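You operate a simulated robot arm through the tools that you are given. There is no shell and no other tool. Be economical: measure what you need, move in short steps, check, and stop when the job is done.

Carry out the task below with a simulated two-armed robot. There is one attempt and no reset: what you move stays moved.

TASK
Take the grease tin marked "EP 2" from the bottom shelf of the steel rack and put it on the top of the blue cabinet. Then put two of the glass jars from the middle of the board table on the top of the green cabinet. Then put two of the corner guards from the shelf of the packing bench on top of the panel tray on the plain end of the packing bench. Then push the packing drawer shut. Then open the top right blue drawer, put the dowel on the raised strip of the board table away inside and shut the drawer again. Do these in the order given. Set down upright: grease tin, glass jar.
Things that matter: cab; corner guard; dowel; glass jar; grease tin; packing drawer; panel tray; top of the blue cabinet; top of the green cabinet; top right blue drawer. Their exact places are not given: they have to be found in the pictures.

Only the result counts: the job must be done as asked and must still hold three seconds after the hand-in. Knocking over, shifting, dropping, spilling or breaking anything else fails it.

THE ROBOT
Two 7-joint arms with two-finger grippers on one trunk, on a base that drives. Base frame: it is fixed to the floor where the robot stands at the start and does not move with it; the origin is under the middle of the robot, x ahead of it, y to its left, z up. Units: m, rad, N and s.
The left shoulder is at the start at [0.06, 0.179, 0.53], the right one opposite. With the tool pointing down near the work surface each hand reaches from about 0.1 to 0.62 m from the robot's upright axis, wherever it stands, measured 20 degrees to its own side. Places, roughly: cab [-2.7, -2, 0.6]; corner guard (6x6x4 cm) [-8.1, 1.5, 0.3]; dowel [-5, 1.25, 1]; glass jar (6x6x8 cm) [-4.3, 2.1, 0.9]; glass jar (7x7x10 cm) [-4.3, 1.9, 1]; grease tin [0.5, -0.25, 0.25]; packing drawer [-8, 1.4, 0.8]; panel tray [-8.25, 0.75, 1]; top of the blue cabinet [-4.2, 0.2, 0.9]; top of the green cabinet [0.5, 1.9, 0.8]; top right blue drawer [-2.7, -2, 0.6]. Payload 1.96 kg a hand.
The tool frame of a hand sits at the grasp point between the pads (the TCP): z along the fingers, y along the line on which they close. The tips reach 0.02 m beyond it. The gripper opens to 0.072 m. The gripper's body begins 0.038 m behind the TCP.
Orientation is that of the tool frame in the base frame, as a unit quaternion [x, y, z, w]. With the fingers straight down and closing along the base's y, the tool's x points along the base's -x, its y along +y and its z along -z.

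THE INTERFACE
- The arms move only by the tool jog_arm. It takes "left_commands", "right_commands" or both (then of equal length, played together; a hand with none holds still); each is a list of rows, each a list of 7 numbers: the gripper command, from -1 (shut) to 1 (fully open), values between in proportion, then the shift along the tool's x, y, z in units of 100 mm (1.0 is 100 mm), then the turn, a rotation vector about the tool's x, y, z in units of 180 degrees (1.0 is 180 degrees). In form: [[grip, x, y, z, wx, wy, wz], ...]. A call has 1 to 10 rows; each row is the pose to reach, as a shift and turn from the pose commanded when the call began, along the tool's axes at that moment. A call with a number of a shift or a turn outside -1 to 1 is refused whole. A row lasts 0.2 s, in which the tool goes at most 0.05 m and 0.15 rad; a call with a longer step from one row to the next is refused whole, and so is a gripper value outside its range. Where a pose cannot be reached the arm comes as near as it can. A force on the tool above 40 N (or 10 N above the force at the start of the call, whichever is more), or a blocked arm, ends the call early, and 0.2 s more pass. Each finger travels about 0.153 m/s and halts on what it meets, pressing with about 26 N; the grip force reading is that of the motor and also rises with nothing between the fingers. The clock runs only during rows and for 0.2 s after the last one: add rows that repeat a pose to give the fingers time. The reply holds the time, the measured pose of the TCP, the force on the tool along the base axes, the opening and the grip force, in the units named above and with some noise, with the torque about the TCP (base axes, N m) and any sound that the robot's microphone picked up.
- Cameras (640 x 400 px; columns grow to the right, rows downward): "scene" is now at [0.0014, -0.0243, 1.0628]; the picture's right is [-0.37, -0.93, 0.00], its down [-0.82, 0.33, -0.47] and it looks along [0.44, -0.17, -0.88] (base axes); focal length 259 px, centre (320, 200). "left" rides on the left gripper at [0.071, -0.019, -0.082] in its tool frame; the picture's right is [0.26, 0.97, 0.00], its down [-0.67, 0.18, -0.72] and it looks along [-0.69, 0.19, 0.70] (tool axes); focal length 280 px, centre (320, 200). "right" rides on the right gripper at [0.071, 0.019, -0.082] in its tool frame; the picture's right is [-0.26, 0.97, 0.00], its down [-0.67, -0.18, -0.72] and it looks along [-0.69, -0.19, 0.70] (tool axes); focal length 280 px, centre (320, 200).
- grab_frame(camera): a new picture of that camera. The clock stands still meanwhile.
- raise_lower(by): slides the trunk up (or, below 0, down) by that many m; the arms and the scene camera ride with it, the base frame stays. It gives what a move gives, with no picture.
- drive_base(legs): drives the robot by 1 to 6 legs, each [ahead, left, turn to the left] in m, m and rad, along the robot's own axes; the way and the turn of a leg run together, so that a leg with both is an arc; at most 1.5 m and 3.142 rad a leg. The arms and the cameras ride along, it lands a little off, and it stops where it bumps. It gives what a move gives.
- aim_head(pan, tilt): turns the head with the scene camera to pan (to the left, within 1.501 rad either way) and tilt (down, from -0.506 to 1.204), counted from straight ahead of the robot. It gives what a move gives.
- pixel_to_xyz(camera, pixels): for up to 12 pixels [column, row] of the newest picture of that camera ("zoom" is the newest enlarged one), the place [x, y, z] in the base frame of the surface seen there, good to about 0.003 m. The clock stands still meanwhile.
- enlarge(camera, box): a new picture of the part [left, top, right, bottom] of that camera's present view, enlarged. The clock stands still meanwhile.
- close_job(): hands the job in; it is judged then, once.

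Go step by step. Measure first, check grasps and placings, and put right what went wrong. The budget is 145 turns and 190 pictures, counting those below and the enlarged ones. Unless the task says otherwise, let go and move clear before handing in.

The tools are called after "Request:" by a JSON object that holds its "fn" and its "kwargs". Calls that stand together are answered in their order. jog_arm: Moves the arms, as the interface text tells. Its arguments: {"type":"object","properties":{"left_commands":{"type":"array"},"right_commands":{"type":"array"}},"required":[]} The other tools are called the same way: raise_lower (by) slides the trunk up or down; drive_base (legs) drives the base; aim_head (pan, tilt) turns the head that bears the scene camera; grab_frame (camera) takes a picture; pixel_to_xyz (camera, pixels) gives the place of the surface under pixels of a picture; enlarge (camera, box) takes an enlarged picture of a part of a camera's view; close_job () hands the job in.

At the start:

```text
clock: 0.0
left_tool_pos: [0.3401, 0.0125, 0.4718]
left_ee_rot: [0.0, 1.0, 0.0, 0.0]
left_wrist_force: [0.0, -0.2, 0.5]
left_wrist_torque: [-0.04, 0.02, 0.01]
left_finger_gap: 0.0717
left_grip_force: 0.1
right_tool_pos: [0.298, -0.3219, 0.3801]
right_ee_rot: [0.0, 1.0, 0.0, 0.0]
right_wrist_force: [-0.5, 0.2, -0.1]
right_wrist_torque: [0.01, -0.04, -0.02]
right_finger_gap: 0.0722
right_grip_force: 0.1
trunk travel left (down, up): [-0.175, 0.815]
robot x, y, heading: [-0.0006, -0.0021, -0.003]
head pan, tilt: [-0.379, 1.079]
```

scene: 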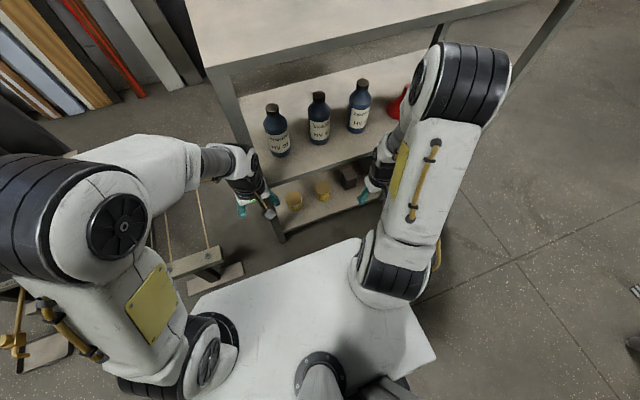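
right: 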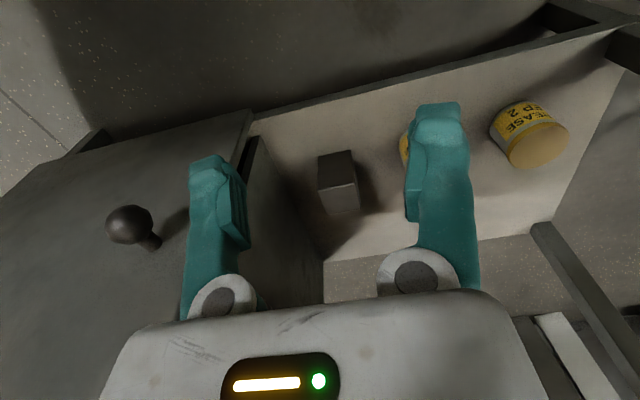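
left: 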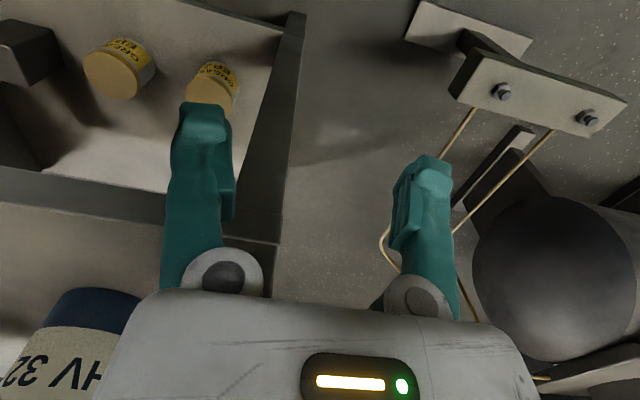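

The scene shows the rack with two yellow tins on the low shelf (around px 293,200 and 322,190). I enlarge to read their labels and measure.

Request:
{"fn": "enlarge", "kwargs": {"camera": "scene", "box": [220, 60, 420, 250]}}

Request:
{"fn": "enlarge", "kwargs": {"camera": "left", "box": [60, 20, 260, 130]}}

Request:
{"fn": "pixel_to_xyz", "kwargs": {"camera": "left", "pixels": [[115, 75], [212, 98], [30, 50], [140, 68], [225, 78], [100, 170], [290, 60], [240, 150], [60, 225]]}}

Request:
{"fn": "pixel_to_xyz", "kwargs": {"camera": "right", "pixels": [[540, 145], [520, 120], [338, 165], [290, 120], [500, 200], [260, 200], [130, 223], [450, 90], [100, 300]]}}

Request:
{"fn": "pixel_to_xyz", "kwargs": {"camera": "scene", "pixels": [[293, 200], [322, 188], [348, 175], [320, 215], [230, 70], [275, 110], [318, 100], [358, 85], [330, 140], [400, 110], [250, 170], [300, 50]]}}

```text
2.11 times, centred on (320, 155) of scene
```

zoom: 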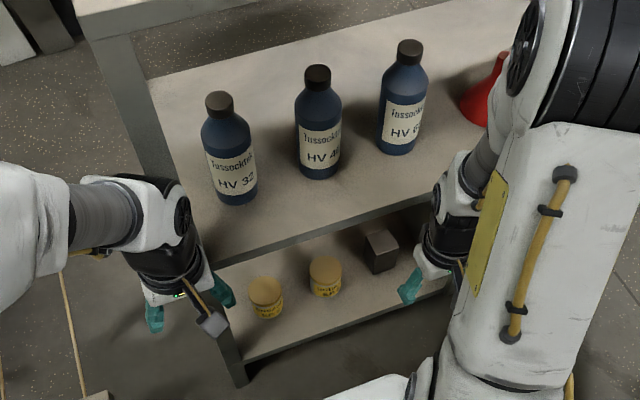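

```text
3.20 times, centred on (160, 75) of left
```

zoom: 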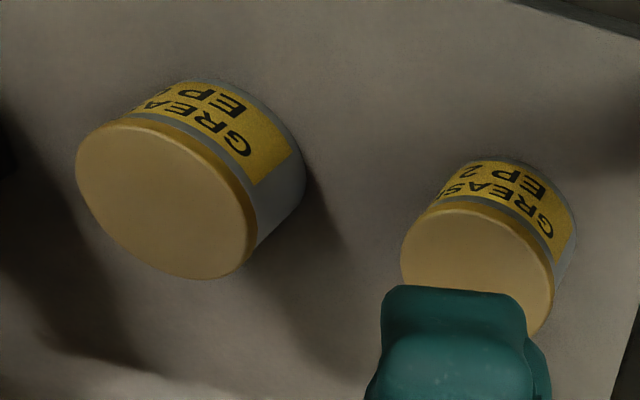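

```text
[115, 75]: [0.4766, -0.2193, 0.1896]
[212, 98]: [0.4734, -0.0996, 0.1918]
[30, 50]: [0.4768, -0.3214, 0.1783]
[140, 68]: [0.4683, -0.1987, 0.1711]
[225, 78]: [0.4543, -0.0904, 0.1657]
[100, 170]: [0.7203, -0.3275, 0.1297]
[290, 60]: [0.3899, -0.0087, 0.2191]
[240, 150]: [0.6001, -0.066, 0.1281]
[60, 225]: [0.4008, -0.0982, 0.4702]
```

```text
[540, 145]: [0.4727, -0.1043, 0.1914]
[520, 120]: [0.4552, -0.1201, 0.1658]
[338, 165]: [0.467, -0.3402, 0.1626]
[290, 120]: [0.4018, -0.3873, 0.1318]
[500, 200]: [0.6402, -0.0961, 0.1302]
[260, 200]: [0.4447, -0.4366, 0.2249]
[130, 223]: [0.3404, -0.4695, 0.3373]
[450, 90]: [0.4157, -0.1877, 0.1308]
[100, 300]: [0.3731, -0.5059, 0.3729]
```

```text
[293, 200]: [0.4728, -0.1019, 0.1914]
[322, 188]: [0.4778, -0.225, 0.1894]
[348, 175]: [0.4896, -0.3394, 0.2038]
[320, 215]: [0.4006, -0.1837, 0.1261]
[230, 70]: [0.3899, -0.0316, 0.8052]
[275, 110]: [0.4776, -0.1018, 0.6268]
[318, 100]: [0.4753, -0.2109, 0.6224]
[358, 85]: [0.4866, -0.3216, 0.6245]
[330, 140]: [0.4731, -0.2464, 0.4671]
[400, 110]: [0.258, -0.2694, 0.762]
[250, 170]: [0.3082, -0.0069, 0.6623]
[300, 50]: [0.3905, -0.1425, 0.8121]
```

The right-hand tin in the left view (212,98) reads EP 2 and lies at about (0.474,-0.104), top 0.191; the other label needs a check. I look around with the head to know the surroundings.

Request:
{"fn": "pixel_to_xyz", "kwargs": {"camera": "scene", "pixels": [[345, 245], [215, 300], [430, 350], [390, 320], [205, 255], [225, 280], [280, 240], [300, 172], [370, 145], [240, 60], [60, 100], [160, 85]]}}

Request:
{"fn": "aim_head", "kwargs": {"pan": 1.2, "tilt": 0.5}}

Request:
{"fn": "grab_frame", "kwargs": {"camera": "scene"}}

Request:
{"fn": "aim_head", "kwargs": {"pan": 0.0, "tilt": 0.6}}

Request:
{"fn": "grab_frame", "kwargs": {"camera": "scene"}}

Request:
{"fn": "aim_head", "kwargs": {"pan": -1.2, "tilt": 0.5}}

Request:
{"fn": "grab_frame", "kwargs": {"camera": "scene"}}

```text
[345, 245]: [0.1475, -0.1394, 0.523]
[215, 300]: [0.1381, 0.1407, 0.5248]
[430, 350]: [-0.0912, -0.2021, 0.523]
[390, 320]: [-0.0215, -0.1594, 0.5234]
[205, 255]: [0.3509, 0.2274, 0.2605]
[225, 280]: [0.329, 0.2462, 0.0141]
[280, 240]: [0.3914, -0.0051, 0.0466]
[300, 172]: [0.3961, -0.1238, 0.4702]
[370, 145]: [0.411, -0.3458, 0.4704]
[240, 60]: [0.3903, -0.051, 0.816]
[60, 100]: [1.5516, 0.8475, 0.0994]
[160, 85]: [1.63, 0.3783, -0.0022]
```

```text
clock: 1.6
left_tool_pos: [0.3398, 0.0122, 0.4717]
left_ee_rot: [0.0, 1.0, 0.0, 0.0]
left_wrist_force: [-0.5, 0.2, 0.0]
left_wrist_torque: [0.0, 0.03, -0.05]
left_finger_gap: 0.072
left_grip_force: 0.1
right_tool_pos: [0.2983, -0.3221, 0.3803]
right_ee_rot: [0.001, 1.0, 0.0, 0.0]
right_wrist_force: [1.8, 0.1, 0.0]
right_wrist_torque: [-0.02, 0.01, 0.0]
right_finger_gap: 0.0721
right_grip_force: 0.0
trunk travel left (down, up): [-0.175, 0.815]
robot x, y, heading: [0.0003, 0.0031, 0.002]
head pan, tilt: [1.201, 0.499]
```

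```text
184 pictures are left
```

scene: 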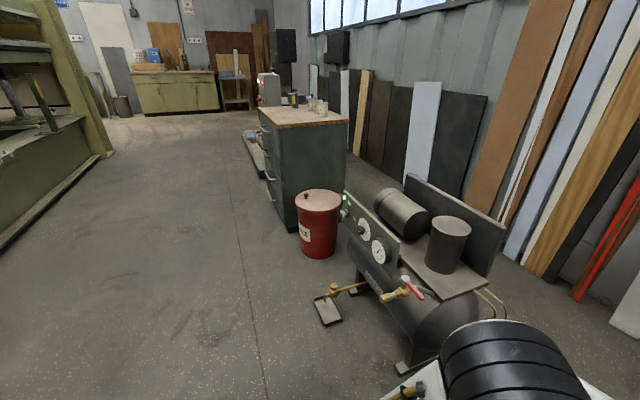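

```text
clock: 3.0
left_tool_pos: [0.3395, 0.0128, 0.4721]
left_ee_rot: [0.0, 1.0, 0.0, 0.0]
left_wrist_force: [0.3, -0.3, 0.1]
left_wrist_torque: [0.01, 0.03, -0.06]
left_finger_gap: 0.0722
left_grip_force: 0.3
right_tool_pos: [0.2969, -0.3212, 0.3819]
right_ee_rot: [0.0, 1.0, 0.0, 0.0]
right_wrist_force: [-0.4, 0.1, -0.2]
right_wrist_torque: [0.0, 0.01, -0.01]
right_finger_gap: 0.0722
right_grip_force: 0.1
trunk travel left (down, up): [-0.175, 0.815]
robot x, y, heading: [0.0002, 0.0016, -0.001]
head pan, tilt: [0.0, 0.6]
```

```text
183 pictures are left
```

scene: 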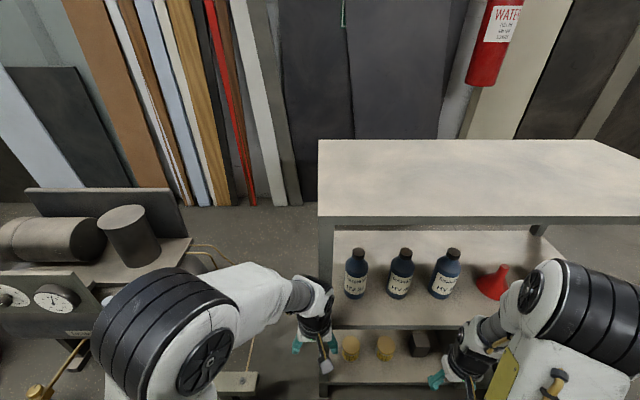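

```text
clock: 4.5
left_tool_pos: [0.3398, 0.0127, 0.4719]
left_ee_rot: [0.0, 1.0, 0.0, 0.0]
left_wrist_force: [0.4, -0.2, 0.4]
left_wrist_torque: [-0.02, -0.03, 0.02]
left_finger_gap: 0.0717
left_grip_force: 0.2
right_tool_pos: [0.2985, -0.3214, 0.3799]
right_ee_rot: [0.0, 1.0, -0.001, 0.0]
right_wrist_force: [0.2, 0.4, 0.4]
right_wrist_torque: [0.01, 0.01, 0.01]
right_finger_gap: 0.0718
right_grip_force: 0.1
trunk travel left (down, up): [-0.175, 0.815]
robot x, y, heading: [0.0004, 0.0008, 0.003]
head pan, tilt: [-1.201, 0.499]
```

```text
182 pictures are left
```

scene: 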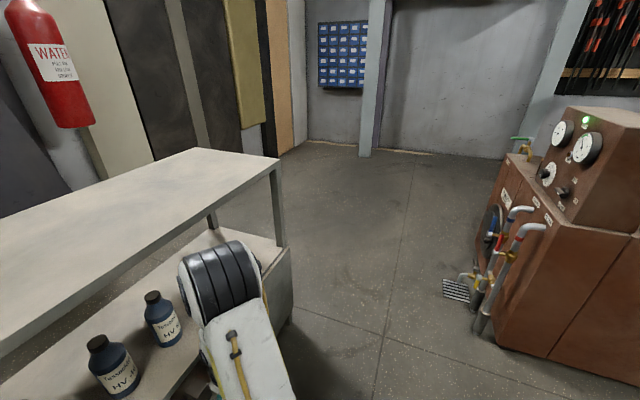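

The compressor stands to the left and there is free floor to the right, so I'll use the left hand with a small drive to the right. First I measure the tin's width on the enlarged left view and read the other tin's label from closer.

Request:
{"fn": "pixel_to_xyz", "kwargs": {"camera": "zoom", "pixels": [[406, 258], [549, 280], [476, 206], [470, 270], [84, 170], [250, 240], [150, 122], [190, 272], [545, 320], [420, 228]]}}

Request:
{"fn": "jog_arm", "kwargs": {"left_commands": [[1, 0, 0, 0, 0, -0.045, 0], [1, 0, 0, 0, 0, -0.09, 0], [1, 0, 0, 0, 0, -0.135, 0], [1, 0, 0, 0, 0, -0.18, 0], [1, 0, 0, 0, 0, -0.22, 0], [1, 0, 0, 0, 0, -0.25, 0]], "right_commands": [[1, 0.2, 0, 0, 0, 0, 0], [1, 0.4, 0, 0, 0, 0, 0], [1, 0.6, 0, 0, 0, 0, 0], [1, 0.8, 0, 0, 0, 0, 0], [1, 1, 0, 0, 0, 0, 0], [1, 1, 0, 0, 0, 0, 0]]}}

Request:
{"fn": "grab_frame", "kwargs": {"camera": "left"}}

```text
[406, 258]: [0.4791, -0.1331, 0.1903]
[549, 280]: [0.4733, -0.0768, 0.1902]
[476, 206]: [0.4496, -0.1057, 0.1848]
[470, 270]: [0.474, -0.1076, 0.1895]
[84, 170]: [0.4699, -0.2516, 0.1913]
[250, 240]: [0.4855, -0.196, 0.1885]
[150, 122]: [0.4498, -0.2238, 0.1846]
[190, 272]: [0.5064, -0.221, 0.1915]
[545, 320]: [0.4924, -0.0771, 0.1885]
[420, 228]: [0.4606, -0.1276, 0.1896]
```

```text
clock: 5.8
left_tool_pos: [0.3476, 0.001, 0.4694]
left_ee_rot: [0.001, 0.924, 0.0, 0.382]
left_wrist_force: [0.4, 0.2, 1.0]
left_wrist_torque: [0.01, 0.03, 0.0]
left_finger_gap: 0.0718
left_grip_force: 0.2
left hand out of reach, approached as far as the arm can: row 5, 6
right_tool_pos: [0.2179, -0.3411, 0.3728]
right_ee_rot: [0.001, 1.0, 0.0, 0.0]
right_wrist_force: [-1.0, -0.1, 0.5]
right_wrist_torque: [-0.01, -0.02, 0.01]
right_finger_gap: 0.0718
right_grip_force: 0.0
right hand out of reach, approached as far as the arm can: row 4, 5, 6
trunk travel left (down, up): [-0.175, 0.815]
robot x, y, heading: [0.0, -0.001, -0.001]
head pan, tilt: [-1.201, 0.499]
```

```text
181 pictures are left
```

left: 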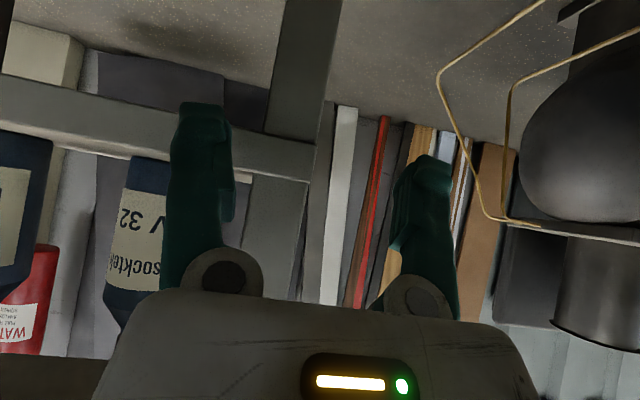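

The EP 2 tin is about 0.058 m wide, centred near (0.476,-0.105). I back off a little, shift right, lower the trunk, and look.

Request:
{"fn": "drive_base", "kwargs": {"legs": [[-0.1, 0, 0], [0, -0.106, 0]]}}

Request:
{"fn": "raise_lower", "kwargs": {"by": -0.175}}

Request:
{"fn": "grab_frame", "kwargs": {"camera": "left"}}

Request:
{"fn": "aim_head", "kwargs": {"pan": -0.1, "tilt": 0.7}}

Request:
{"fn": "grab_frame", "kwargs": {"camera": "scene"}}

```text
clock: 7.8
left_tool_pos: [0.2504, -0.1061, 0.4718]
left_ee_rot: [0.0, 0.924, 0.0, 0.383]
left_wrist_force: [-0.4, -0.2, 0.4]
left_wrist_torque: [-0.04, 0.02, -0.03]
left_finger_gap: 0.0717
left_grip_force: 0.0
right_tool_pos: [0.1203, -0.4485, 0.3734]
right_ee_rot: [0.001, 1.0, 0.0, 0.001]
right_wrist_force: [0.8, -0.6, -0.3]
right_wrist_torque: [0.02, -0.01, 0.0]
right_finger_gap: 0.0718
right_grip_force: 0.0
trunk travel left (down, up): [-0.175, 0.815]
robot x, y, heading: [-0.096, -0.1081, 0.004]
head pan, tilt: [-1.201, 0.499]
```

```text
clock: 9.7
left_tool_pos: [0.2504, -0.1055, 0.2953]
left_ee_rot: [0.0, 0.924, 0.0, 0.382]
left_wrist_force: [-0.8, 0.0, -0.9]
left_wrist_torque: [-0.02, 0.02, 0.0]
left_finger_gap: 0.0721
left_grip_force: 0.2
right_tool_pos: [0.1192, -0.4485, 0.1976]
right_ee_rot: [-0.001, 1.0, 0.0, 0.001]
right_wrist_force: [-0.4, 0.3, 0.1]
right_wrist_torque: [0.0, 0.01, 0.0]
right_finger_gap: 0.0719
right_grip_force: 0.1
trunk travel left (down, up): [0.0, 0.99]
robot x, y, heading: [-0.0959, -0.109, 0.002]
head pan, tilt: [-1.201, 0.499]
```

```text
180 pictures are left
```

left: 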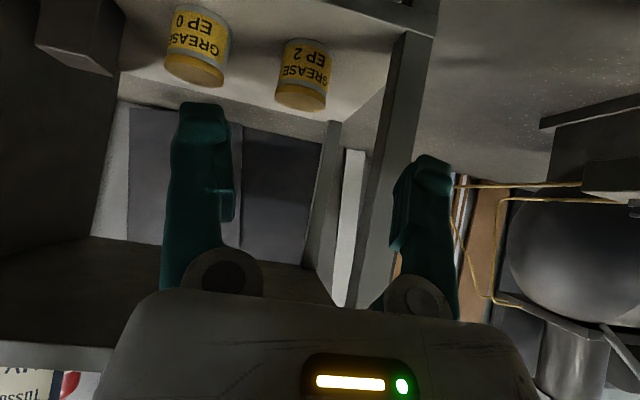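

```text
clock: 11.1
left_tool_pos: [0.2497, -0.106, 0.2952]
left_ee_rot: [-0.001, 0.924, 0.001, 0.383]
left_wrist_force: [-0.1, 0.1, 0.0]
left_wrist_torque: [-0.01, -0.02, 0.0]
left_finger_gap: 0.0722
left_grip_force: 0.0
right_tool_pos: [0.1204, -0.4472, 0.1979]
right_ee_rot: [0.0, 1.0, 0.0, 0.0]
right_wrist_force: [-0.8, -1.0, -0.9]
right_wrist_torque: [0.02, 0.03, 0.02]
right_finger_gap: 0.0721
right_grip_force: 0.0
trunk travel left (down, up): [0.0, 0.99]
robot x, y, heading: [-0.0983, -0.1056, -0.002]
head pan, tilt: [-0.099, 0.7]
```

```text
179 pictures are left
```

scene: 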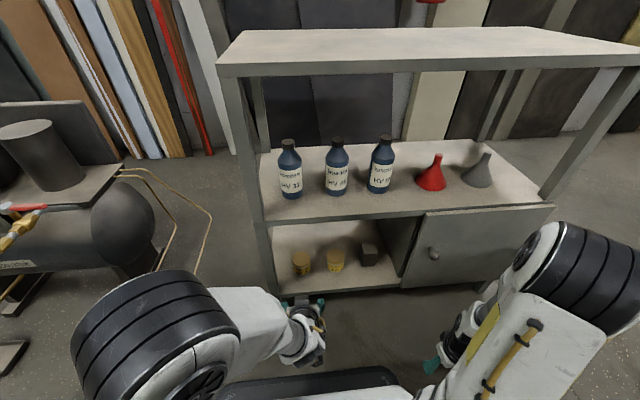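

The labels are now clear: EP 0 at (195,50) and EP 2 at (305,75), lined up with the hand in y. I move the left hand diagonally in two steps to the pre-grasp point and look.

Request:
{"fn": "jog_arm", "kwargs": {"left_commands": [[1, 0, 0, 0.25, 0, 0, 0], [1, 0, 0, 0.5, 0, 0, 0], [1, 0, 0, 0.75, 0, 0, 0], [1, 0, 0, 1, 0, 0, 0]]}}

Request:
{"fn": "jog_arm", "kwargs": {"left_commands": [[1, -0.2, 0, 0.2, 0, 0, 0], [1, -0.4, 0, 0.4, 0, 0, 0], [1, -0.6, 0, 0.6, 0, 0, 0], [1, -0.69, 0, 0.7, 0, 0, 0], [1, -0.69, 0, 0.7, 0, 0, 0]]}}

Request:
{"fn": "grab_frame", "kwargs": {"camera": "left"}}

Request:
{"fn": "pixel_to_xyz", "kwargs": {"camera": "left", "pixels": [[300, 60], [320, 60], [340, 60], [300, 100], [320, 100], [280, 100]]}}

```text
clock: 12.1
left_tool_pos: [0.3222, -0.1067, 0.2235]
left_ee_rot: [0.0, 0.924, 0.0, 0.383]
left_wrist_force: [0.3, -0.3, -0.4]
left_wrist_torque: [-0.04, 0.02, -0.01]
left_finger_gap: 0.0718
left_grip_force: 0.2
right_tool_pos: [0.1194, -0.4475, 0.1973]
right_ee_rot: [0.001, 1.0, 0.0, 0.0]
right_wrist_force: [0.1, 0.0, -0.3]
right_wrist_torque: [-0.01, 0.01, 0.03]
right_finger_gap: 0.072
right_grip_force: 0.0
trunk travel left (down, up): [0.0, 0.99]
robot x, y, heading: [-0.0958, -0.1071, -0.006]
head pan, tilt: [-0.099, 0.7]
```

```text
clock: 13.3
left_tool_pos: [0.4203, -0.1058, 0.2228]
left_ee_rot: [-0.001, 0.924, 0.001, 0.382]
left_wrist_force: [-0.8, -0.1, -1.0]
left_wrist_torque: [-0.01, 0.0, 0.03]
left_finger_gap: 0.0721
left_grip_force: 0.0
right_tool_pos: [0.1192, -0.4482, 0.1992]
right_ee_rot: [0.0, 1.0, 0.0, 0.0]
right_wrist_force: [0.5, -0.2, 0.1]
right_wrist_torque: [0.01, -0.01, 0.02]
right_finger_gap: 0.0721
right_grip_force: 0.0
trunk travel left (down, up): [0.0, 0.99]
robot x, y, heading: [-0.0999, -0.1103, 0.003]
head pan, tilt: [-0.099, 0.7]
```

```text
178 pictures are left
```

left: 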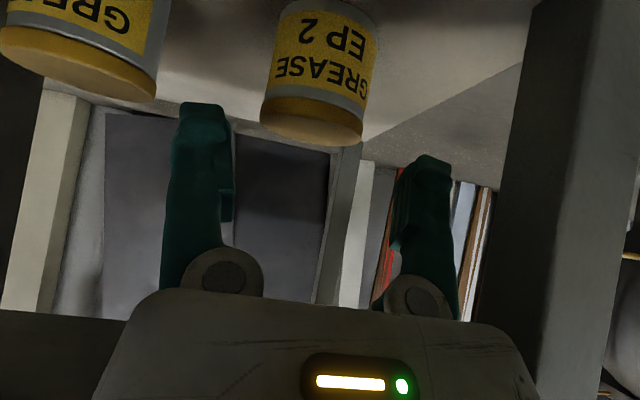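

```text
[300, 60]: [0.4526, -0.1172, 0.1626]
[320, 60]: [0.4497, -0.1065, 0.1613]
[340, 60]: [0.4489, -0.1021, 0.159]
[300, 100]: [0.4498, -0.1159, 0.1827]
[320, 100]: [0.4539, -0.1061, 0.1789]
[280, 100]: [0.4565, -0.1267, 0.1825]
```

The tin sits between the finger lines, centred at y≈-0.106. I advance 72 mm along the fingers, close, and lift slightly.

Request:
{"fn": "jog_arm", "kwargs": {"left_commands": [[1, 0, 0, 0.2, 0, 0, 0], [1, 0, 0, 0.4, 0, 0, 0], [1, 0, 0, 0.55, 0, 0, 0], [1, 0, 0, 0.65, 0, 0, 0], [1, 0, 0, 0.72, 0, 0, 0], [1, 0, 0, 0.72, 0, 0, 0], [-1, 0, 0, 0.72, 0, 0, 0], [-1, 0, 0, 0.72, 0, 0, 0], [-1, 0, 0, 0.72, 0, 0, 0]]}}

Request:
{"fn": "grab_frame", "kwargs": {"camera": "left"}}

```text
clock: 15.3
left_tool_pos: [0.47, -0.105, 0.1738]
left_ee_rot: [0.0, 0.924, 0.0, 0.383]
left_wrist_force: [1.4, -1.0, 0.9]
left_wrist_torque: [-0.02, -0.16, -0.06]
left_finger_gap: 0.0597
left_grip_force: 25.7
right_tool_pos: [0.1197, -0.4472, 0.1983]
right_ee_rot: [-0.001, 1.0, 0.0, 0.0]
right_wrist_force: [0.0, 0.2, -0.7]
right_wrist_torque: [0.03, 0.01, 0.01]
right_finger_gap: 0.0721
right_grip_force: 0.1
trunk travel left (down, up): [0.0, 0.99]
robot x, y, heading: [-0.0992, -0.1058, -0.002]
head pan, tilt: [-0.099, 0.7]
```

```text
177 pictures are left
```

left: 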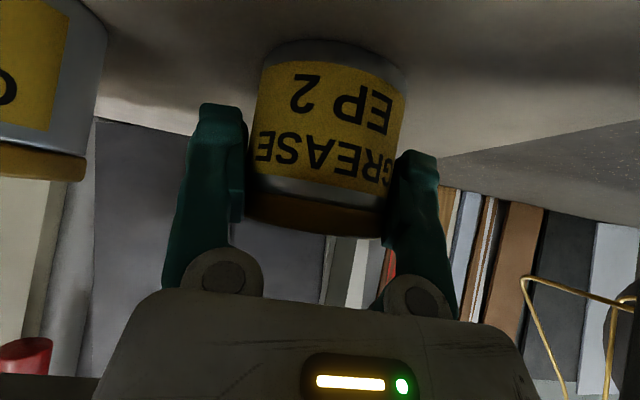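

Grip reads 26 N at 0.0597 m, so the tin is held. I raise the trunk 4 cm, back out 0.35 m, and check.

Request:
{"fn": "raise_lower", "kwargs": {"by": 0.04}}

Request:
{"fn": "drive_base", "kwargs": {"legs": [[-0.35, 0, 0]]}}

Request:
{"fn": "aim_head", "kwargs": {"pan": 0.0, "tilt": 0.7}}

Request:
{"fn": "grab_frame", "kwargs": {"camera": "scene"}}

Request:
{"fn": "aim_head", "kwargs": {"pan": 1.5, "tilt": 0.4}}

Request:
{"fn": "grab_frame", "kwargs": {"camera": "scene"}}

Request:
{"fn": "aim_head", "kwargs": {"pan": -1.5, "tilt": 0.4}}

Request:
{"fn": "grab_frame", "kwargs": {"camera": "scene"}}

```text
clock: 16.1
left_tool_pos: [0.4709, -0.1068, 0.2144]
left_ee_rot: [-0.001, 0.924, 0.001, 0.382]
left_wrist_force: [0.1, -0.7, -2.6]
left_wrist_torque: [0.06, 0.0, -0.02]
left_finger_gap: 0.0601
left_grip_force: 26.3
right_tool_pos: [0.119, -0.4472, 0.2372]
right_ee_rot: [0.0, 1.0, 0.0, -0.002]
right_wrist_force: [-0.6, 0.2, 0.2]
right_wrist_torque: [0.01, 0.0, 0.03]
right_finger_gap: 0.072
right_grip_force: 0.1
trunk travel left (down, up): [-0.04, 0.95]
robot x, y, heading: [-0.098, -0.1072, 0.0]
head pan, tilt: [-0.099, 0.7]
```

```text
clock: 18.3
left_tool_pos: [0.1314, -0.104, 0.2147]
left_ee_rot: [-0.002, 0.924, 0.002, 0.382]
left_wrist_force: [-0.2, 0.4, -2.6]
left_wrist_torque: [-0.02, 0.04, -0.06]
left_finger_gap: 0.0597
left_grip_force: 25.8
right_tool_pos: [-0.2203, -0.4483, 0.2374]
right_ee_rot: [-0.002, 1.0, -0.001, -0.001]
right_wrist_force: [0.1, -0.1, -0.4]
right_wrist_torque: [0.03, 0.03, 0.03]
right_finger_gap: 0.072
right_grip_force: 0.2
trunk travel left (down, up): [-0.04, 0.95]
robot x, y, heading: [-0.4363, -0.1081, 0.003]
head pan, tilt: [-0.099, 0.7]
```

```text
clock: 19.0
left_tool_pos: [0.1302, -0.103, 0.213]
left_ee_rot: [-0.002, 0.924, 0.001, 0.383]
left_wrist_force: [-0.2, 0.2, -2.0]
left_wrist_torque: [0.01, 0.04, 0.0]
left_finger_gap: 0.0598
left_grip_force: 25.4
right_tool_pos: [-0.22, -0.4484, 0.237]
right_ee_rot: [-0.002, 1.0, -0.001, -0.001]
right_wrist_force: [0.3, 0.2, -0.3]
right_wrist_torque: [0.0, -0.03, 0.02]
right_finger_gap: 0.072
right_grip_force: 0.0
trunk travel left (down, up): [-0.04, 0.95]
robot x, y, heading: [-0.4355, -0.1096, 0.005]
head pan, tilt: [0.0, 0.7]
```

```text
176 pictures are left
```

scene: 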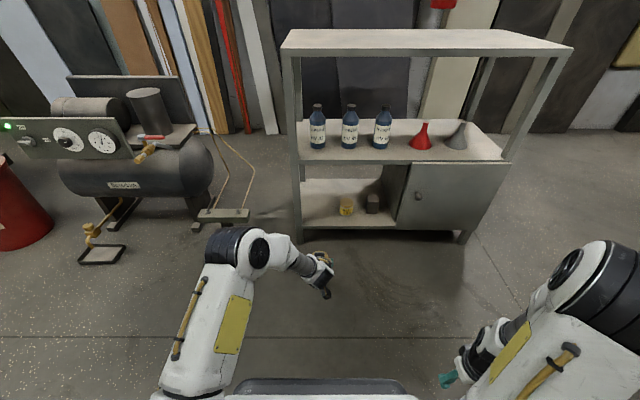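

```text
clock: 20.6
left_tool_pos: [0.1304, -0.1036, 0.2142]
left_ee_rot: [-0.002, 0.924, 0.0, 0.382]
left_wrist_force: [0.6, -0.3, -1.7]
left_wrist_torque: [-0.02, 0.03, 0.03]
left_finger_gap: 0.0596
left_grip_force: 25.8
right_tool_pos: [-0.219, -0.4476, 0.2375]
right_ee_rot: [-0.001, 1.0, -0.001, -0.001]
right_wrist_force: [-0.2, -0.2, 0.4]
right_wrist_torque: [-0.03, -0.04, 0.02]
right_finger_gap: 0.072
right_grip_force: 0.1
trunk travel left (down, up): [-0.04, 0.95]
robot x, y, heading: [-0.4383, -0.1074, 0.005]
head pan, tilt: [1.499, 0.4]
```

```text
175 pictures are left
```

scene: 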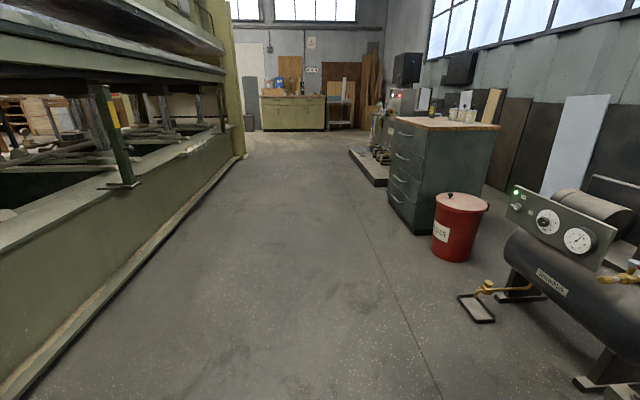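

```text
clock: 23.2
left_tool_pos: [0.1303, -0.1046, 0.2141]
left_ee_rot: [-0.002, 0.924, 0.001, 0.383]
left_wrist_force: [-0.1, 0.3, -2.3]
left_wrist_torque: [0.0, 0.05, -0.02]
left_finger_gap: 0.0595
left_grip_force: 26.3
right_tool_pos: [-0.2191, -0.4482, 0.2374]
right_ee_rot: [-0.001, 1.0, -0.001, -0.001]
right_wrist_force: [-0.3, -0.4, 0.0]
right_wrist_torque: [-0.03, -0.04, 0.0]
right_finger_gap: 0.072
right_grip_force: 0.0
trunk travel left (down, up): [-0.04, 0.95]
robot x, y, heading: [-0.4376, -0.1085, -0.0]
head pan, tilt: [-1.499, 0.4]
```

```text
174 pictures are left
```

scene: 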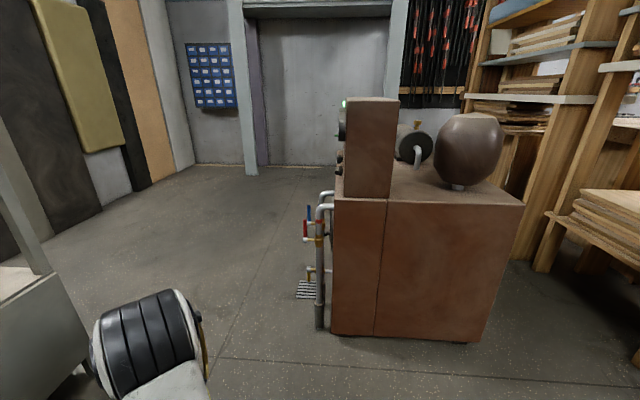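

The tin came out upright in the hand. The aisle left has a big green press (x≲-1.45) and a brown machine behind right, so I turn round to face -x and look at the way.

Request:
{"fn": "drive_base", "kwargs": {"legs": [[0, 0, 3.1416]]}}

Request:
{"fn": "aim_head", "kwargs": {"pan": 0.0, "tilt": 0.3}}

Request:
{"fn": "grab_frame", "kwargs": {"camera": "scene"}}

Request:
{"fn": "pixel_to_xyz", "kwargs": {"camera": "scene", "pixels": [[320, 250], [320, 330], [200, 300], [440, 300], [100, 250], [540, 250], [320, 220], [250, 220], [390, 220], [50, 200], [600, 200], [320, 190]]}}

Request:
{"fn": "aim_head", "kwargs": {"pan": 0.9, "tilt": 0.3}}

Request:
{"fn": "grab_frame", "kwargs": {"camera": "scene"}}

Request:
{"fn": "aim_head", "kwargs": {"pan": -0.9, "tilt": 0.3}}

Request:
{"fn": "grab_frame", "kwargs": {"camera": "scene"}}

```text
refused: 3.1416 is not a number from -3.14159 to 3.14159
```

```text
clock: 24.8
left_tool_pos: [0.1293, -0.1042, 0.2141]
left_ee_rot: [-0.002, 0.924, 0.001, 0.382]
left_wrist_force: [-0.7, -0.2, -1.8]
left_wrist_torque: [-0.03, 0.0, -0.03]
left_finger_gap: 0.0594
left_grip_force: 25.9
right_tool_pos: [-0.2197, -0.4481, 0.2376]
right_ee_rot: [-0.002, 1.0, 0.0, -0.001]
right_wrist_force: [0.2, -0.6, -0.6]
right_wrist_torque: [0.05, -0.02, -0.01]
right_finger_gap: 0.0717
right_grip_force: 0.1
trunk travel left (down, up): [-0.04, 0.95]
robot x, y, heading: [-0.4406, -0.1067, 0.004]
head pan, tilt: [0.0, 0.3]
```

```text
173 pictures are left
```

scene: 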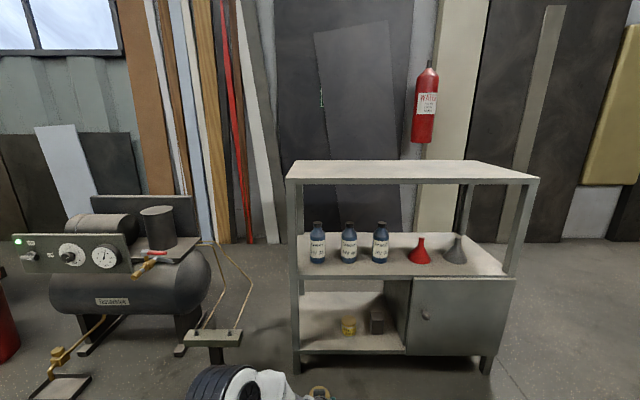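

```text
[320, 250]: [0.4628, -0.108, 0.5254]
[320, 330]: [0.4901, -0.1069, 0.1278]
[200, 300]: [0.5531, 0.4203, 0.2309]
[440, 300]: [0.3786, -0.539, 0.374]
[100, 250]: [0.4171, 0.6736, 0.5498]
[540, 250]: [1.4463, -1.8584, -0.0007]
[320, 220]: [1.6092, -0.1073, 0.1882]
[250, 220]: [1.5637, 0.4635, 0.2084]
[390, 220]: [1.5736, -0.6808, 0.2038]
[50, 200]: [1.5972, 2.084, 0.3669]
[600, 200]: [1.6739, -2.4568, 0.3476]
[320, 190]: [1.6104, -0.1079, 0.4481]
```

```text
clock: 26.0
left_tool_pos: [0.1303, -0.1045, 0.2142]
left_ee_rot: [-0.002, 0.924, 0.001, 0.383]
left_wrist_force: [-0.2, 0.6, -2.6]
left_wrist_torque: [0.0, 0.0, 0.02]
left_finger_gap: 0.0594
left_grip_force: 26.4
right_tool_pos: [-0.2199, -0.4479, 0.2377]
right_ee_rot: [-0.002, 1.0, 0.0, -0.001]
right_wrist_force: [0.2, 0.4, -0.8]
right_wrist_torque: [-0.04, -0.01, 0.0]
right_finger_gap: 0.0721
right_grip_force: 0.0
trunk travel left (down, up): [-0.04, 0.95]
robot x, y, heading: [-0.4362, -0.109, 0.002]
head pan, tilt: [0.901, 0.3]
```

```text
172 pictures are left
```

scene: 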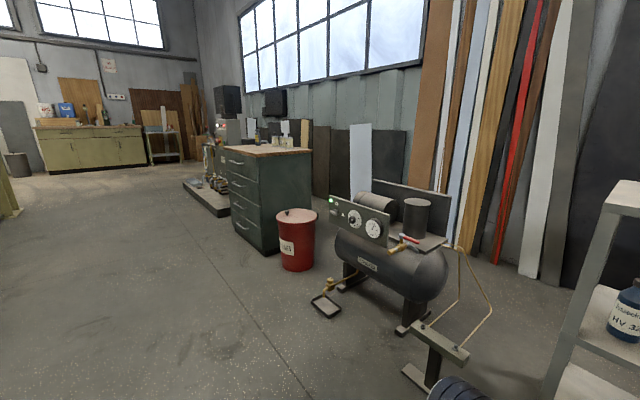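

```text
clock: 27.8
left_tool_pos: [0.1302, -0.1043, 0.2153]
left_ee_rot: [-0.002, 0.924, 0.002, 0.383]
left_wrist_force: [0.2, 0.3, -2.1]
left_wrist_torque: [-0.01, 0.03, 0.0]
left_finger_gap: 0.0596
left_grip_force: 25.6
right_tool_pos: [-0.2196, -0.4471, 0.2382]
right_ee_rot: [-0.001, 1.0, 0.0, -0.001]
right_wrist_force: [0.2, -0.4, 0.0]
right_wrist_torque: [-0.01, -0.01, 0.01]
right_finger_gap: 0.072
right_grip_force: 0.0
trunk travel left (down, up): [-0.04, 0.95]
robot x, y, heading: [-0.4408, -0.1079, 0.004]
head pan, tilt: [-0.901, 0.3]
```

```text
171 pictures are left
```

scene: 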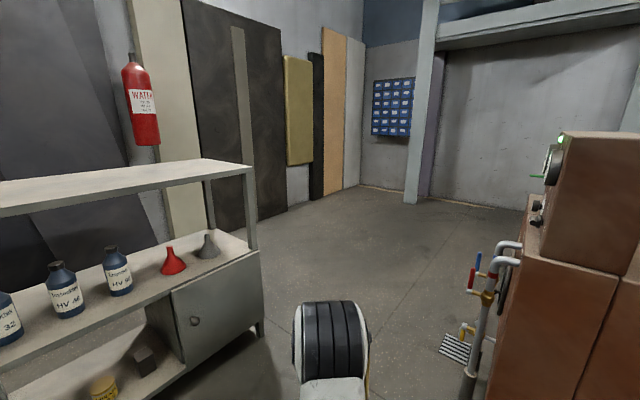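

Oops, the turn was refused for rounding (nothing moved). I redo it with 3.1415 and look at the way behind.

Request:
{"fn": "drive_base", "kwargs": {"legs": [[0, 0, 3.141]]}}

Request:
{"fn": "aim_head", "kwargs": {"pan": 0.8, "tilt": 0.3}}

Request:
{"fn": "grab_frame", "kwargs": {"camera": "scene"}}

Request:
{"fn": "aim_head", "kwargs": {"pan": 0.0, "tilt": 0.3}}

Request:
{"fn": "grab_frame", "kwargs": {"camera": "scene"}}

Request:
{"fn": "pixel_to_xyz", "kwargs": {"camera": "scene", "pixels": [[320, 250], [320, 330], [200, 300], [440, 300], [100, 250], [540, 250], [320, 220], [250, 220], [390, 220], [50, 200], [600, 200], [320, 190]]}}

```text
clock: 35.4
left_tool_pos: [-1.0058, -0.0632, 0.2136]
left_ee_rot: [0.923, -0.037, -0.382, -0.016]
left_wrist_force: [0.2, -0.4, -1.6]
left_wrist_torque: [0.02, -0.02, -0.01]
left_finger_gap: 0.0589
left_grip_force: 26.5
right_tool_pos: [-0.6297, 0.2493, 0.2373]
right_ee_rot: [0.999, -0.039, 0.001, 0.0]
right_wrist_force: [-0.6, -0.3, -0.6]
right_wrist_torque: [-0.01, 0.02, 0.03]
right_finger_gap: 0.0721
right_grip_force: 0.1
trunk travel left (down, up): [-0.04, 0.95]
robot x, y, heading: [-0.4405, -0.1063, 3.062]
head pan, tilt: [-0.901, 0.3]
```

```text
clock: 37.1
left_tool_pos: [-1.0063, -0.0635, 0.2138]
left_ee_rot: [0.923, -0.036, -0.382, -0.015]
left_wrist_force: [0.1, -0.2, -2.3]
left_wrist_torque: [0.0, 0.01, 0.03]
left_finger_gap: 0.059
left_grip_force: 26.2
right_tool_pos: [-0.6287, 0.2488, 0.2372]
right_ee_rot: [0.999, -0.04, 0.001, 0.0]
right_wrist_force: [0.3, -0.2, -0.4]
right_wrist_torque: [-0.01, 0.01, 0.0]
right_finger_gap: 0.0719
right_grip_force: 0.2
trunk travel left (down, up): [-0.04, 0.95]
robot x, y, heading: [-0.4386, -0.1119, 3.06]
head pan, tilt: [0.799, 0.3]
```

```text
170 pictures are left
```

scene: 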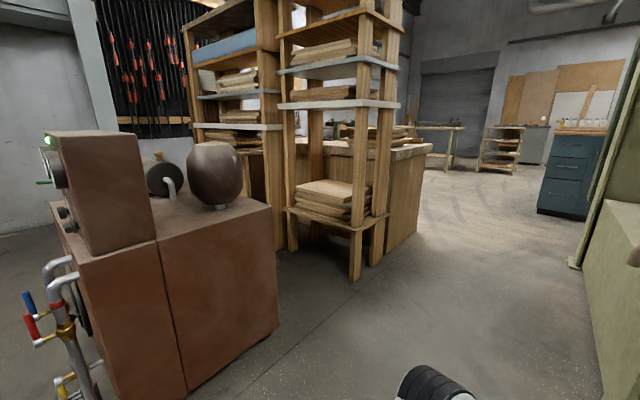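

```text
clock: 38.2
left_tool_pos: [-1.0061, -0.0637, 0.2141]
left_ee_rot: [0.923, -0.037, -0.382, -0.016]
left_wrist_force: [0.0, 0.4, -2.3]
left_wrist_torque: [0.0, 0.01, -0.01]
left_finger_gap: 0.0591
left_grip_force: 26.2
right_tool_pos: [-0.63, 0.2494, 0.2388]
right_ee_rot: [0.999, -0.04, 0.001, 0.0]
right_wrist_force: [0.8, 0.3, -0.6]
right_wrist_torque: [0.02, 0.0, 0.02]
right_finger_gap: 0.072
right_grip_force: 0.2
trunk travel left (down, up): [-0.04, 0.95]
robot x, y, heading: [-0.4388, -0.1085, 3.058]
head pan, tilt: [0.0, 0.3]
```

```text
169 pictures are left
```

scene: 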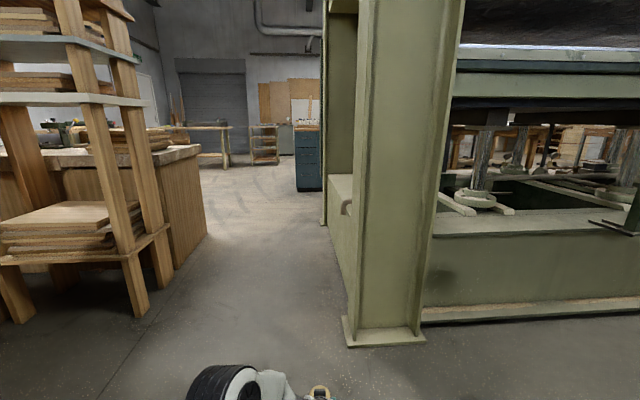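

```text
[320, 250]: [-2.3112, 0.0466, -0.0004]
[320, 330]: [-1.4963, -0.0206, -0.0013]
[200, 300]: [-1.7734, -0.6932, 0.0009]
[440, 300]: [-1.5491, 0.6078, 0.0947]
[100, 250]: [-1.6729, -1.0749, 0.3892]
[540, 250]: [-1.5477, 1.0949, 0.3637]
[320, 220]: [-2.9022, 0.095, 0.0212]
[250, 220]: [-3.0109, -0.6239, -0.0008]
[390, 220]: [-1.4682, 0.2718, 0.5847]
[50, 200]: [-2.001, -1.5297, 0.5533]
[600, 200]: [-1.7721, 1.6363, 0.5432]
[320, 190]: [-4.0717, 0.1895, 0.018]
```

I see a passage between the wooden rack (left) and the press column (343,345), with the blue cabinet at (308,155). I measure the passage's edges.

Request:
{"fn": "pixel_to_xyz", "kwargs": {"camera": "scene", "pixels": [[344, 345], [345, 320], [327, 222], [330, 235], [136, 314], [170, 285], [205, 238], [160, 240], [308, 150], [308, 128], [296, 180], [322, 180]]}}

Request:
{"fn": "enlarge", "kwargs": {"camera": "scene", "box": [140, 80, 360, 220]}}

Request:
{"fn": "aim_head", "kwargs": {"pan": -0.2, "tilt": 1.1}}

Request:
{"fn": "grab_frame", "kwargs": {"camera": "scene"}}

```text
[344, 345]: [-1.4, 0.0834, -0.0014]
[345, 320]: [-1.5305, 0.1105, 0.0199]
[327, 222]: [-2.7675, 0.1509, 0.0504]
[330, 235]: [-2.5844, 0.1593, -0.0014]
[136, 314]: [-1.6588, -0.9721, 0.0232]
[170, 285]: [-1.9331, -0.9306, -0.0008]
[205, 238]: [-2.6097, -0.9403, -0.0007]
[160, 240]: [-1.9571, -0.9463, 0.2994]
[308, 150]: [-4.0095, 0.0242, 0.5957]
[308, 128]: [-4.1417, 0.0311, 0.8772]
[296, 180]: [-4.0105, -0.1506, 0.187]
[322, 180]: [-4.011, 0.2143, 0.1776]
```

```text
2.86 times, centred on (250, 150) of scene
```

zoom: 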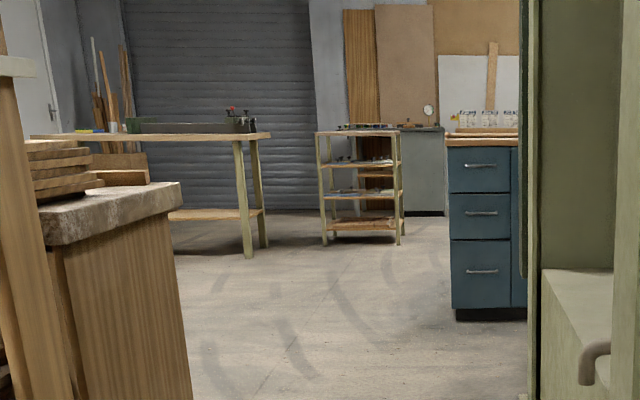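

```text
clock: 39.3
left_tool_pos: [-1.0066, -0.0641, 0.2138]
left_ee_rot: [0.923, -0.037, -0.383, -0.015]
left_wrist_force: [-0.8, -0.8, -1.4]
left_wrist_torque: [-0.01, -0.01, -0.01]
left_finger_gap: 0.0592
left_grip_force: 25.7
right_tool_pos: [-0.6296, 0.2489, 0.2388]
right_ee_rot: [0.999, -0.04, 0.001, 0.0]
right_wrist_force: [-1.0, 0.5, 1.1]
right_wrist_torque: [0.02, 0.01, -0.01]
right_finger_gap: 0.0721
right_grip_force: 0.0
trunk travel left (down, up): [-0.04, 0.95]
robot x, y, heading: [-0.4391, -0.1065, 3.063]
head pan, tilt: [-0.201, 1.1]
```

```text
167 pictures are left
```

scene: 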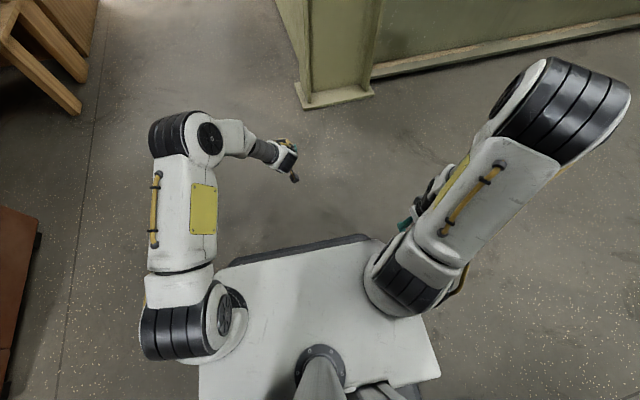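

The passage is about 1 m wide (y from -0.93 to 0.08). I check how far my elbows stick out.

Request:
{"fn": "pixel_to_xyz", "kwargs": {"camera": "scene", "pixels": [[622, 100], [560, 160], [590, 65], [150, 340], [160, 135], [540, 80], [440, 340], [190, 115]]}}

```text
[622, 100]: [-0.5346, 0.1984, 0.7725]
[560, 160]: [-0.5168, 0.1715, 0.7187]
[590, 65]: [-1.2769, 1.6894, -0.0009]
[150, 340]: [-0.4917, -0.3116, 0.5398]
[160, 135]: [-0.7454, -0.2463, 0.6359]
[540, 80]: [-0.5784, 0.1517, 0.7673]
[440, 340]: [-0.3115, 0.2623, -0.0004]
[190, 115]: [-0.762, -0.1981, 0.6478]
```

Elbows stay within ±0.4 m, so I centre at y≈-0.47, face exactly -x, drive through, and look again.

Request:
{"fn": "drive_base", "kwargs": {"legs": [[0, 0.36, 0.08], [0.6, 0, 0]]}}

Request:
{"fn": "aim_head", "kwargs": {"pan": 0.0, "tilt": 0.5}}

Request:
{"fn": "grab_frame", "kwargs": {"camera": "scene"}}

```text
clock: 44.6
left_tool_pos: [-1.6243, -0.449, 0.2141]
left_ee_rot: [0.924, -0.007, -0.383, -0.003]
left_wrist_force: [0.0, 0.2, -1.6]
left_wrist_torque: [-0.03, 0.01, 0.0]
left_finger_gap: 0.0589
left_grip_force: 26.1
right_tool_pos: [-1.2688, -0.1127, 0.2371]
right_ee_rot: [1.0, -0.008, 0.001, 0.0]
right_wrist_force: [0.3, -0.1, 0.8]
right_wrist_torque: [-0.01, 0.01, 0.03]
right_finger_gap: 0.0718
right_grip_force: 0.1
trunk travel left (down, up): [-0.04, 0.95]
robot x, y, heading: [-1.0564, -0.4563, 3.125]
head pan, tilt: [-0.201, 1.1]
```

```text
clock: 45.6
left_tool_pos: [-1.6251, -0.4492, 0.2141]
left_ee_rot: [0.924, -0.007, -0.383, -0.003]
left_wrist_force: [-0.5, -0.3, -2.4]
left_wrist_torque: [-0.02, -0.02, 0.0]
left_finger_gap: 0.0589
left_grip_force: 25.6
right_tool_pos: [-1.2693, -0.1133, 0.2378]
right_ee_rot: [1.0, -0.009, 0.001, 0.0]
right_wrist_force: [0.8, 0.1, 0.9]
right_wrist_torque: [0.04, 0.02, -0.02]
right_finger_gap: 0.0722
right_grip_force: 0.1
trunk travel left (down, up): [-0.04, 0.95]
robot x, y, heading: [-1.0552, -0.4582, 3.126]
head pan, tilt: [0.0, 0.499]
```

```text
166 pictures are left
```

scene: 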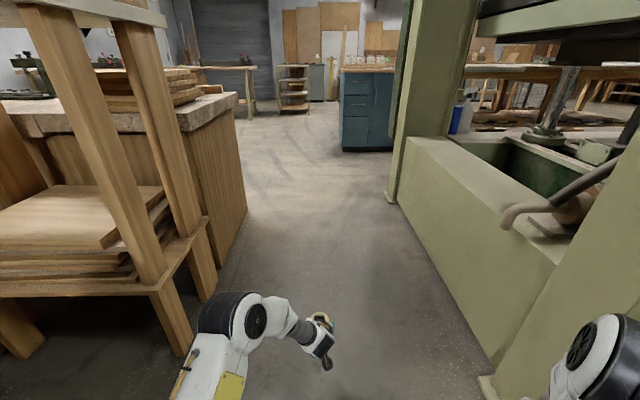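

The way is clear; I trim heading, shift slightly left away from the press handle (503,215), and drive on.

Request:
{"fn": "drive_base", "kwargs": {"legs": [[0, 0.04, 0.016], [1.45, 0, 0]]}}

Request:
{"fn": "raise_lower", "kwargs": {"by": 0.7}}

Request:
{"fn": "aim_head", "kwargs": {"pan": -0.4, "tilt": 0.4}}

Request:
{"fn": "grab_frame", "kwargs": {"camera": "scene"}}

Request:
{"fn": "aim_head", "kwargs": {"pan": 0.6, "tilt": 0.4}}

Request:
{"fn": "grab_frame", "kwargs": {"camera": "scene"}}

```text
clock: 53.3
left_tool_pos: [-3.082, -0.5173, 0.2142]
left_ee_rot: [0.924, 0.007, -0.382, 0.003]
left_wrist_force: [0.7, -0.6, -2.4]
left_wrist_torque: [0.01, -0.01, 0.01]
left_finger_gap: 0.0588
left_grip_force: 25.6
right_tool_pos: [-2.7353, -0.1698, 0.2381]
right_ee_rot: [1.0, 0.006, 0.0, 0.0]
right_wrist_force: [0.5, 0.8, -0.1]
right_wrist_torque: [-0.01, 0.01, 0.02]
right_finger_gap: 0.0721
right_grip_force: 0.0
trunk travel left (down, up): [-0.04, 0.95]
robot x, y, heading: [-2.5123, -0.5057, -3.127]
head pan, tilt: [0.0, 0.499]
```

```text
refused: 0.7 is not a number from -0.4 to 0.4
```

```text
clock: 54.2
left_tool_pos: [-3.0816, -0.5174, 0.2135]
left_ee_rot: [0.924, 0.006, -0.382, 0.003]
left_wrist_force: [0.7, -0.2, -1.5]
left_wrist_torque: [0.02, -0.01, 0.03]
left_finger_gap: 0.0588
left_grip_force: 26.3
right_tool_pos: [-2.7349, -0.1698, 0.2374]
right_ee_rot: [1.0, 0.006, 0.001, 0.0]
right_wrist_force: [-0.4, 0.6, 0.0]
right_wrist_torque: [0.05, -0.02, -0.02]
right_finger_gap: 0.0722
right_grip_force: 0.0
trunk travel left (down, up): [-0.04, 0.95]
robot x, y, heading: [-2.5118, -0.5053, -3.128]
head pan, tilt: [-0.4, 0.4]
```

```text
165 pictures are left
```

scene: 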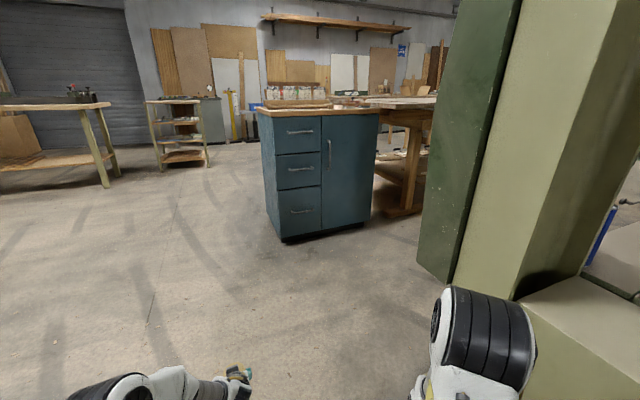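

```text
clock: 55.5
left_tool_pos: [-3.0806, -0.5168, 0.2139]
left_ee_rot: [0.924, 0.006, -0.382, 0.002]
left_wrist_force: [0.2, -0.6, -2.4]
left_wrist_torque: [-0.01, -0.01, 0.0]
left_finger_gap: 0.0589
left_grip_force: 26.1
right_tool_pos: [-2.7362, -0.1701, 0.2372]
right_ee_rot: [1.0, 0.008, 0.001, 0.0]
right_wrist_force: [-1.0, 0.1, -0.1]
right_wrist_torque: [-0.03, 0.03, 0.0]
right_finger_gap: 0.0719
right_grip_force: 0.0
trunk travel left (down, up): [-0.04, 0.95]
robot x, y, heading: [-2.5089, -0.5079, -3.129]
head pan, tilt: [0.6, 0.4]
```

```text
164 pictures are left
```

scene: 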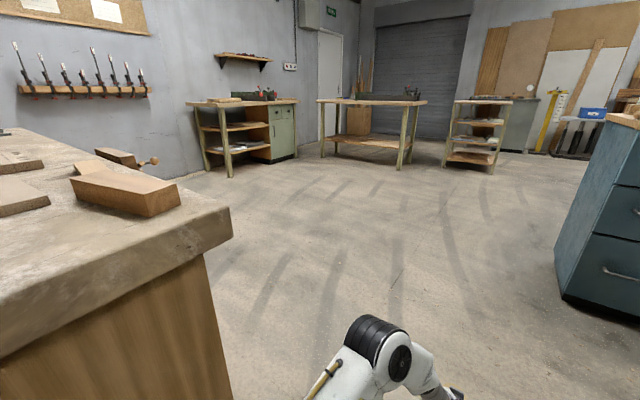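

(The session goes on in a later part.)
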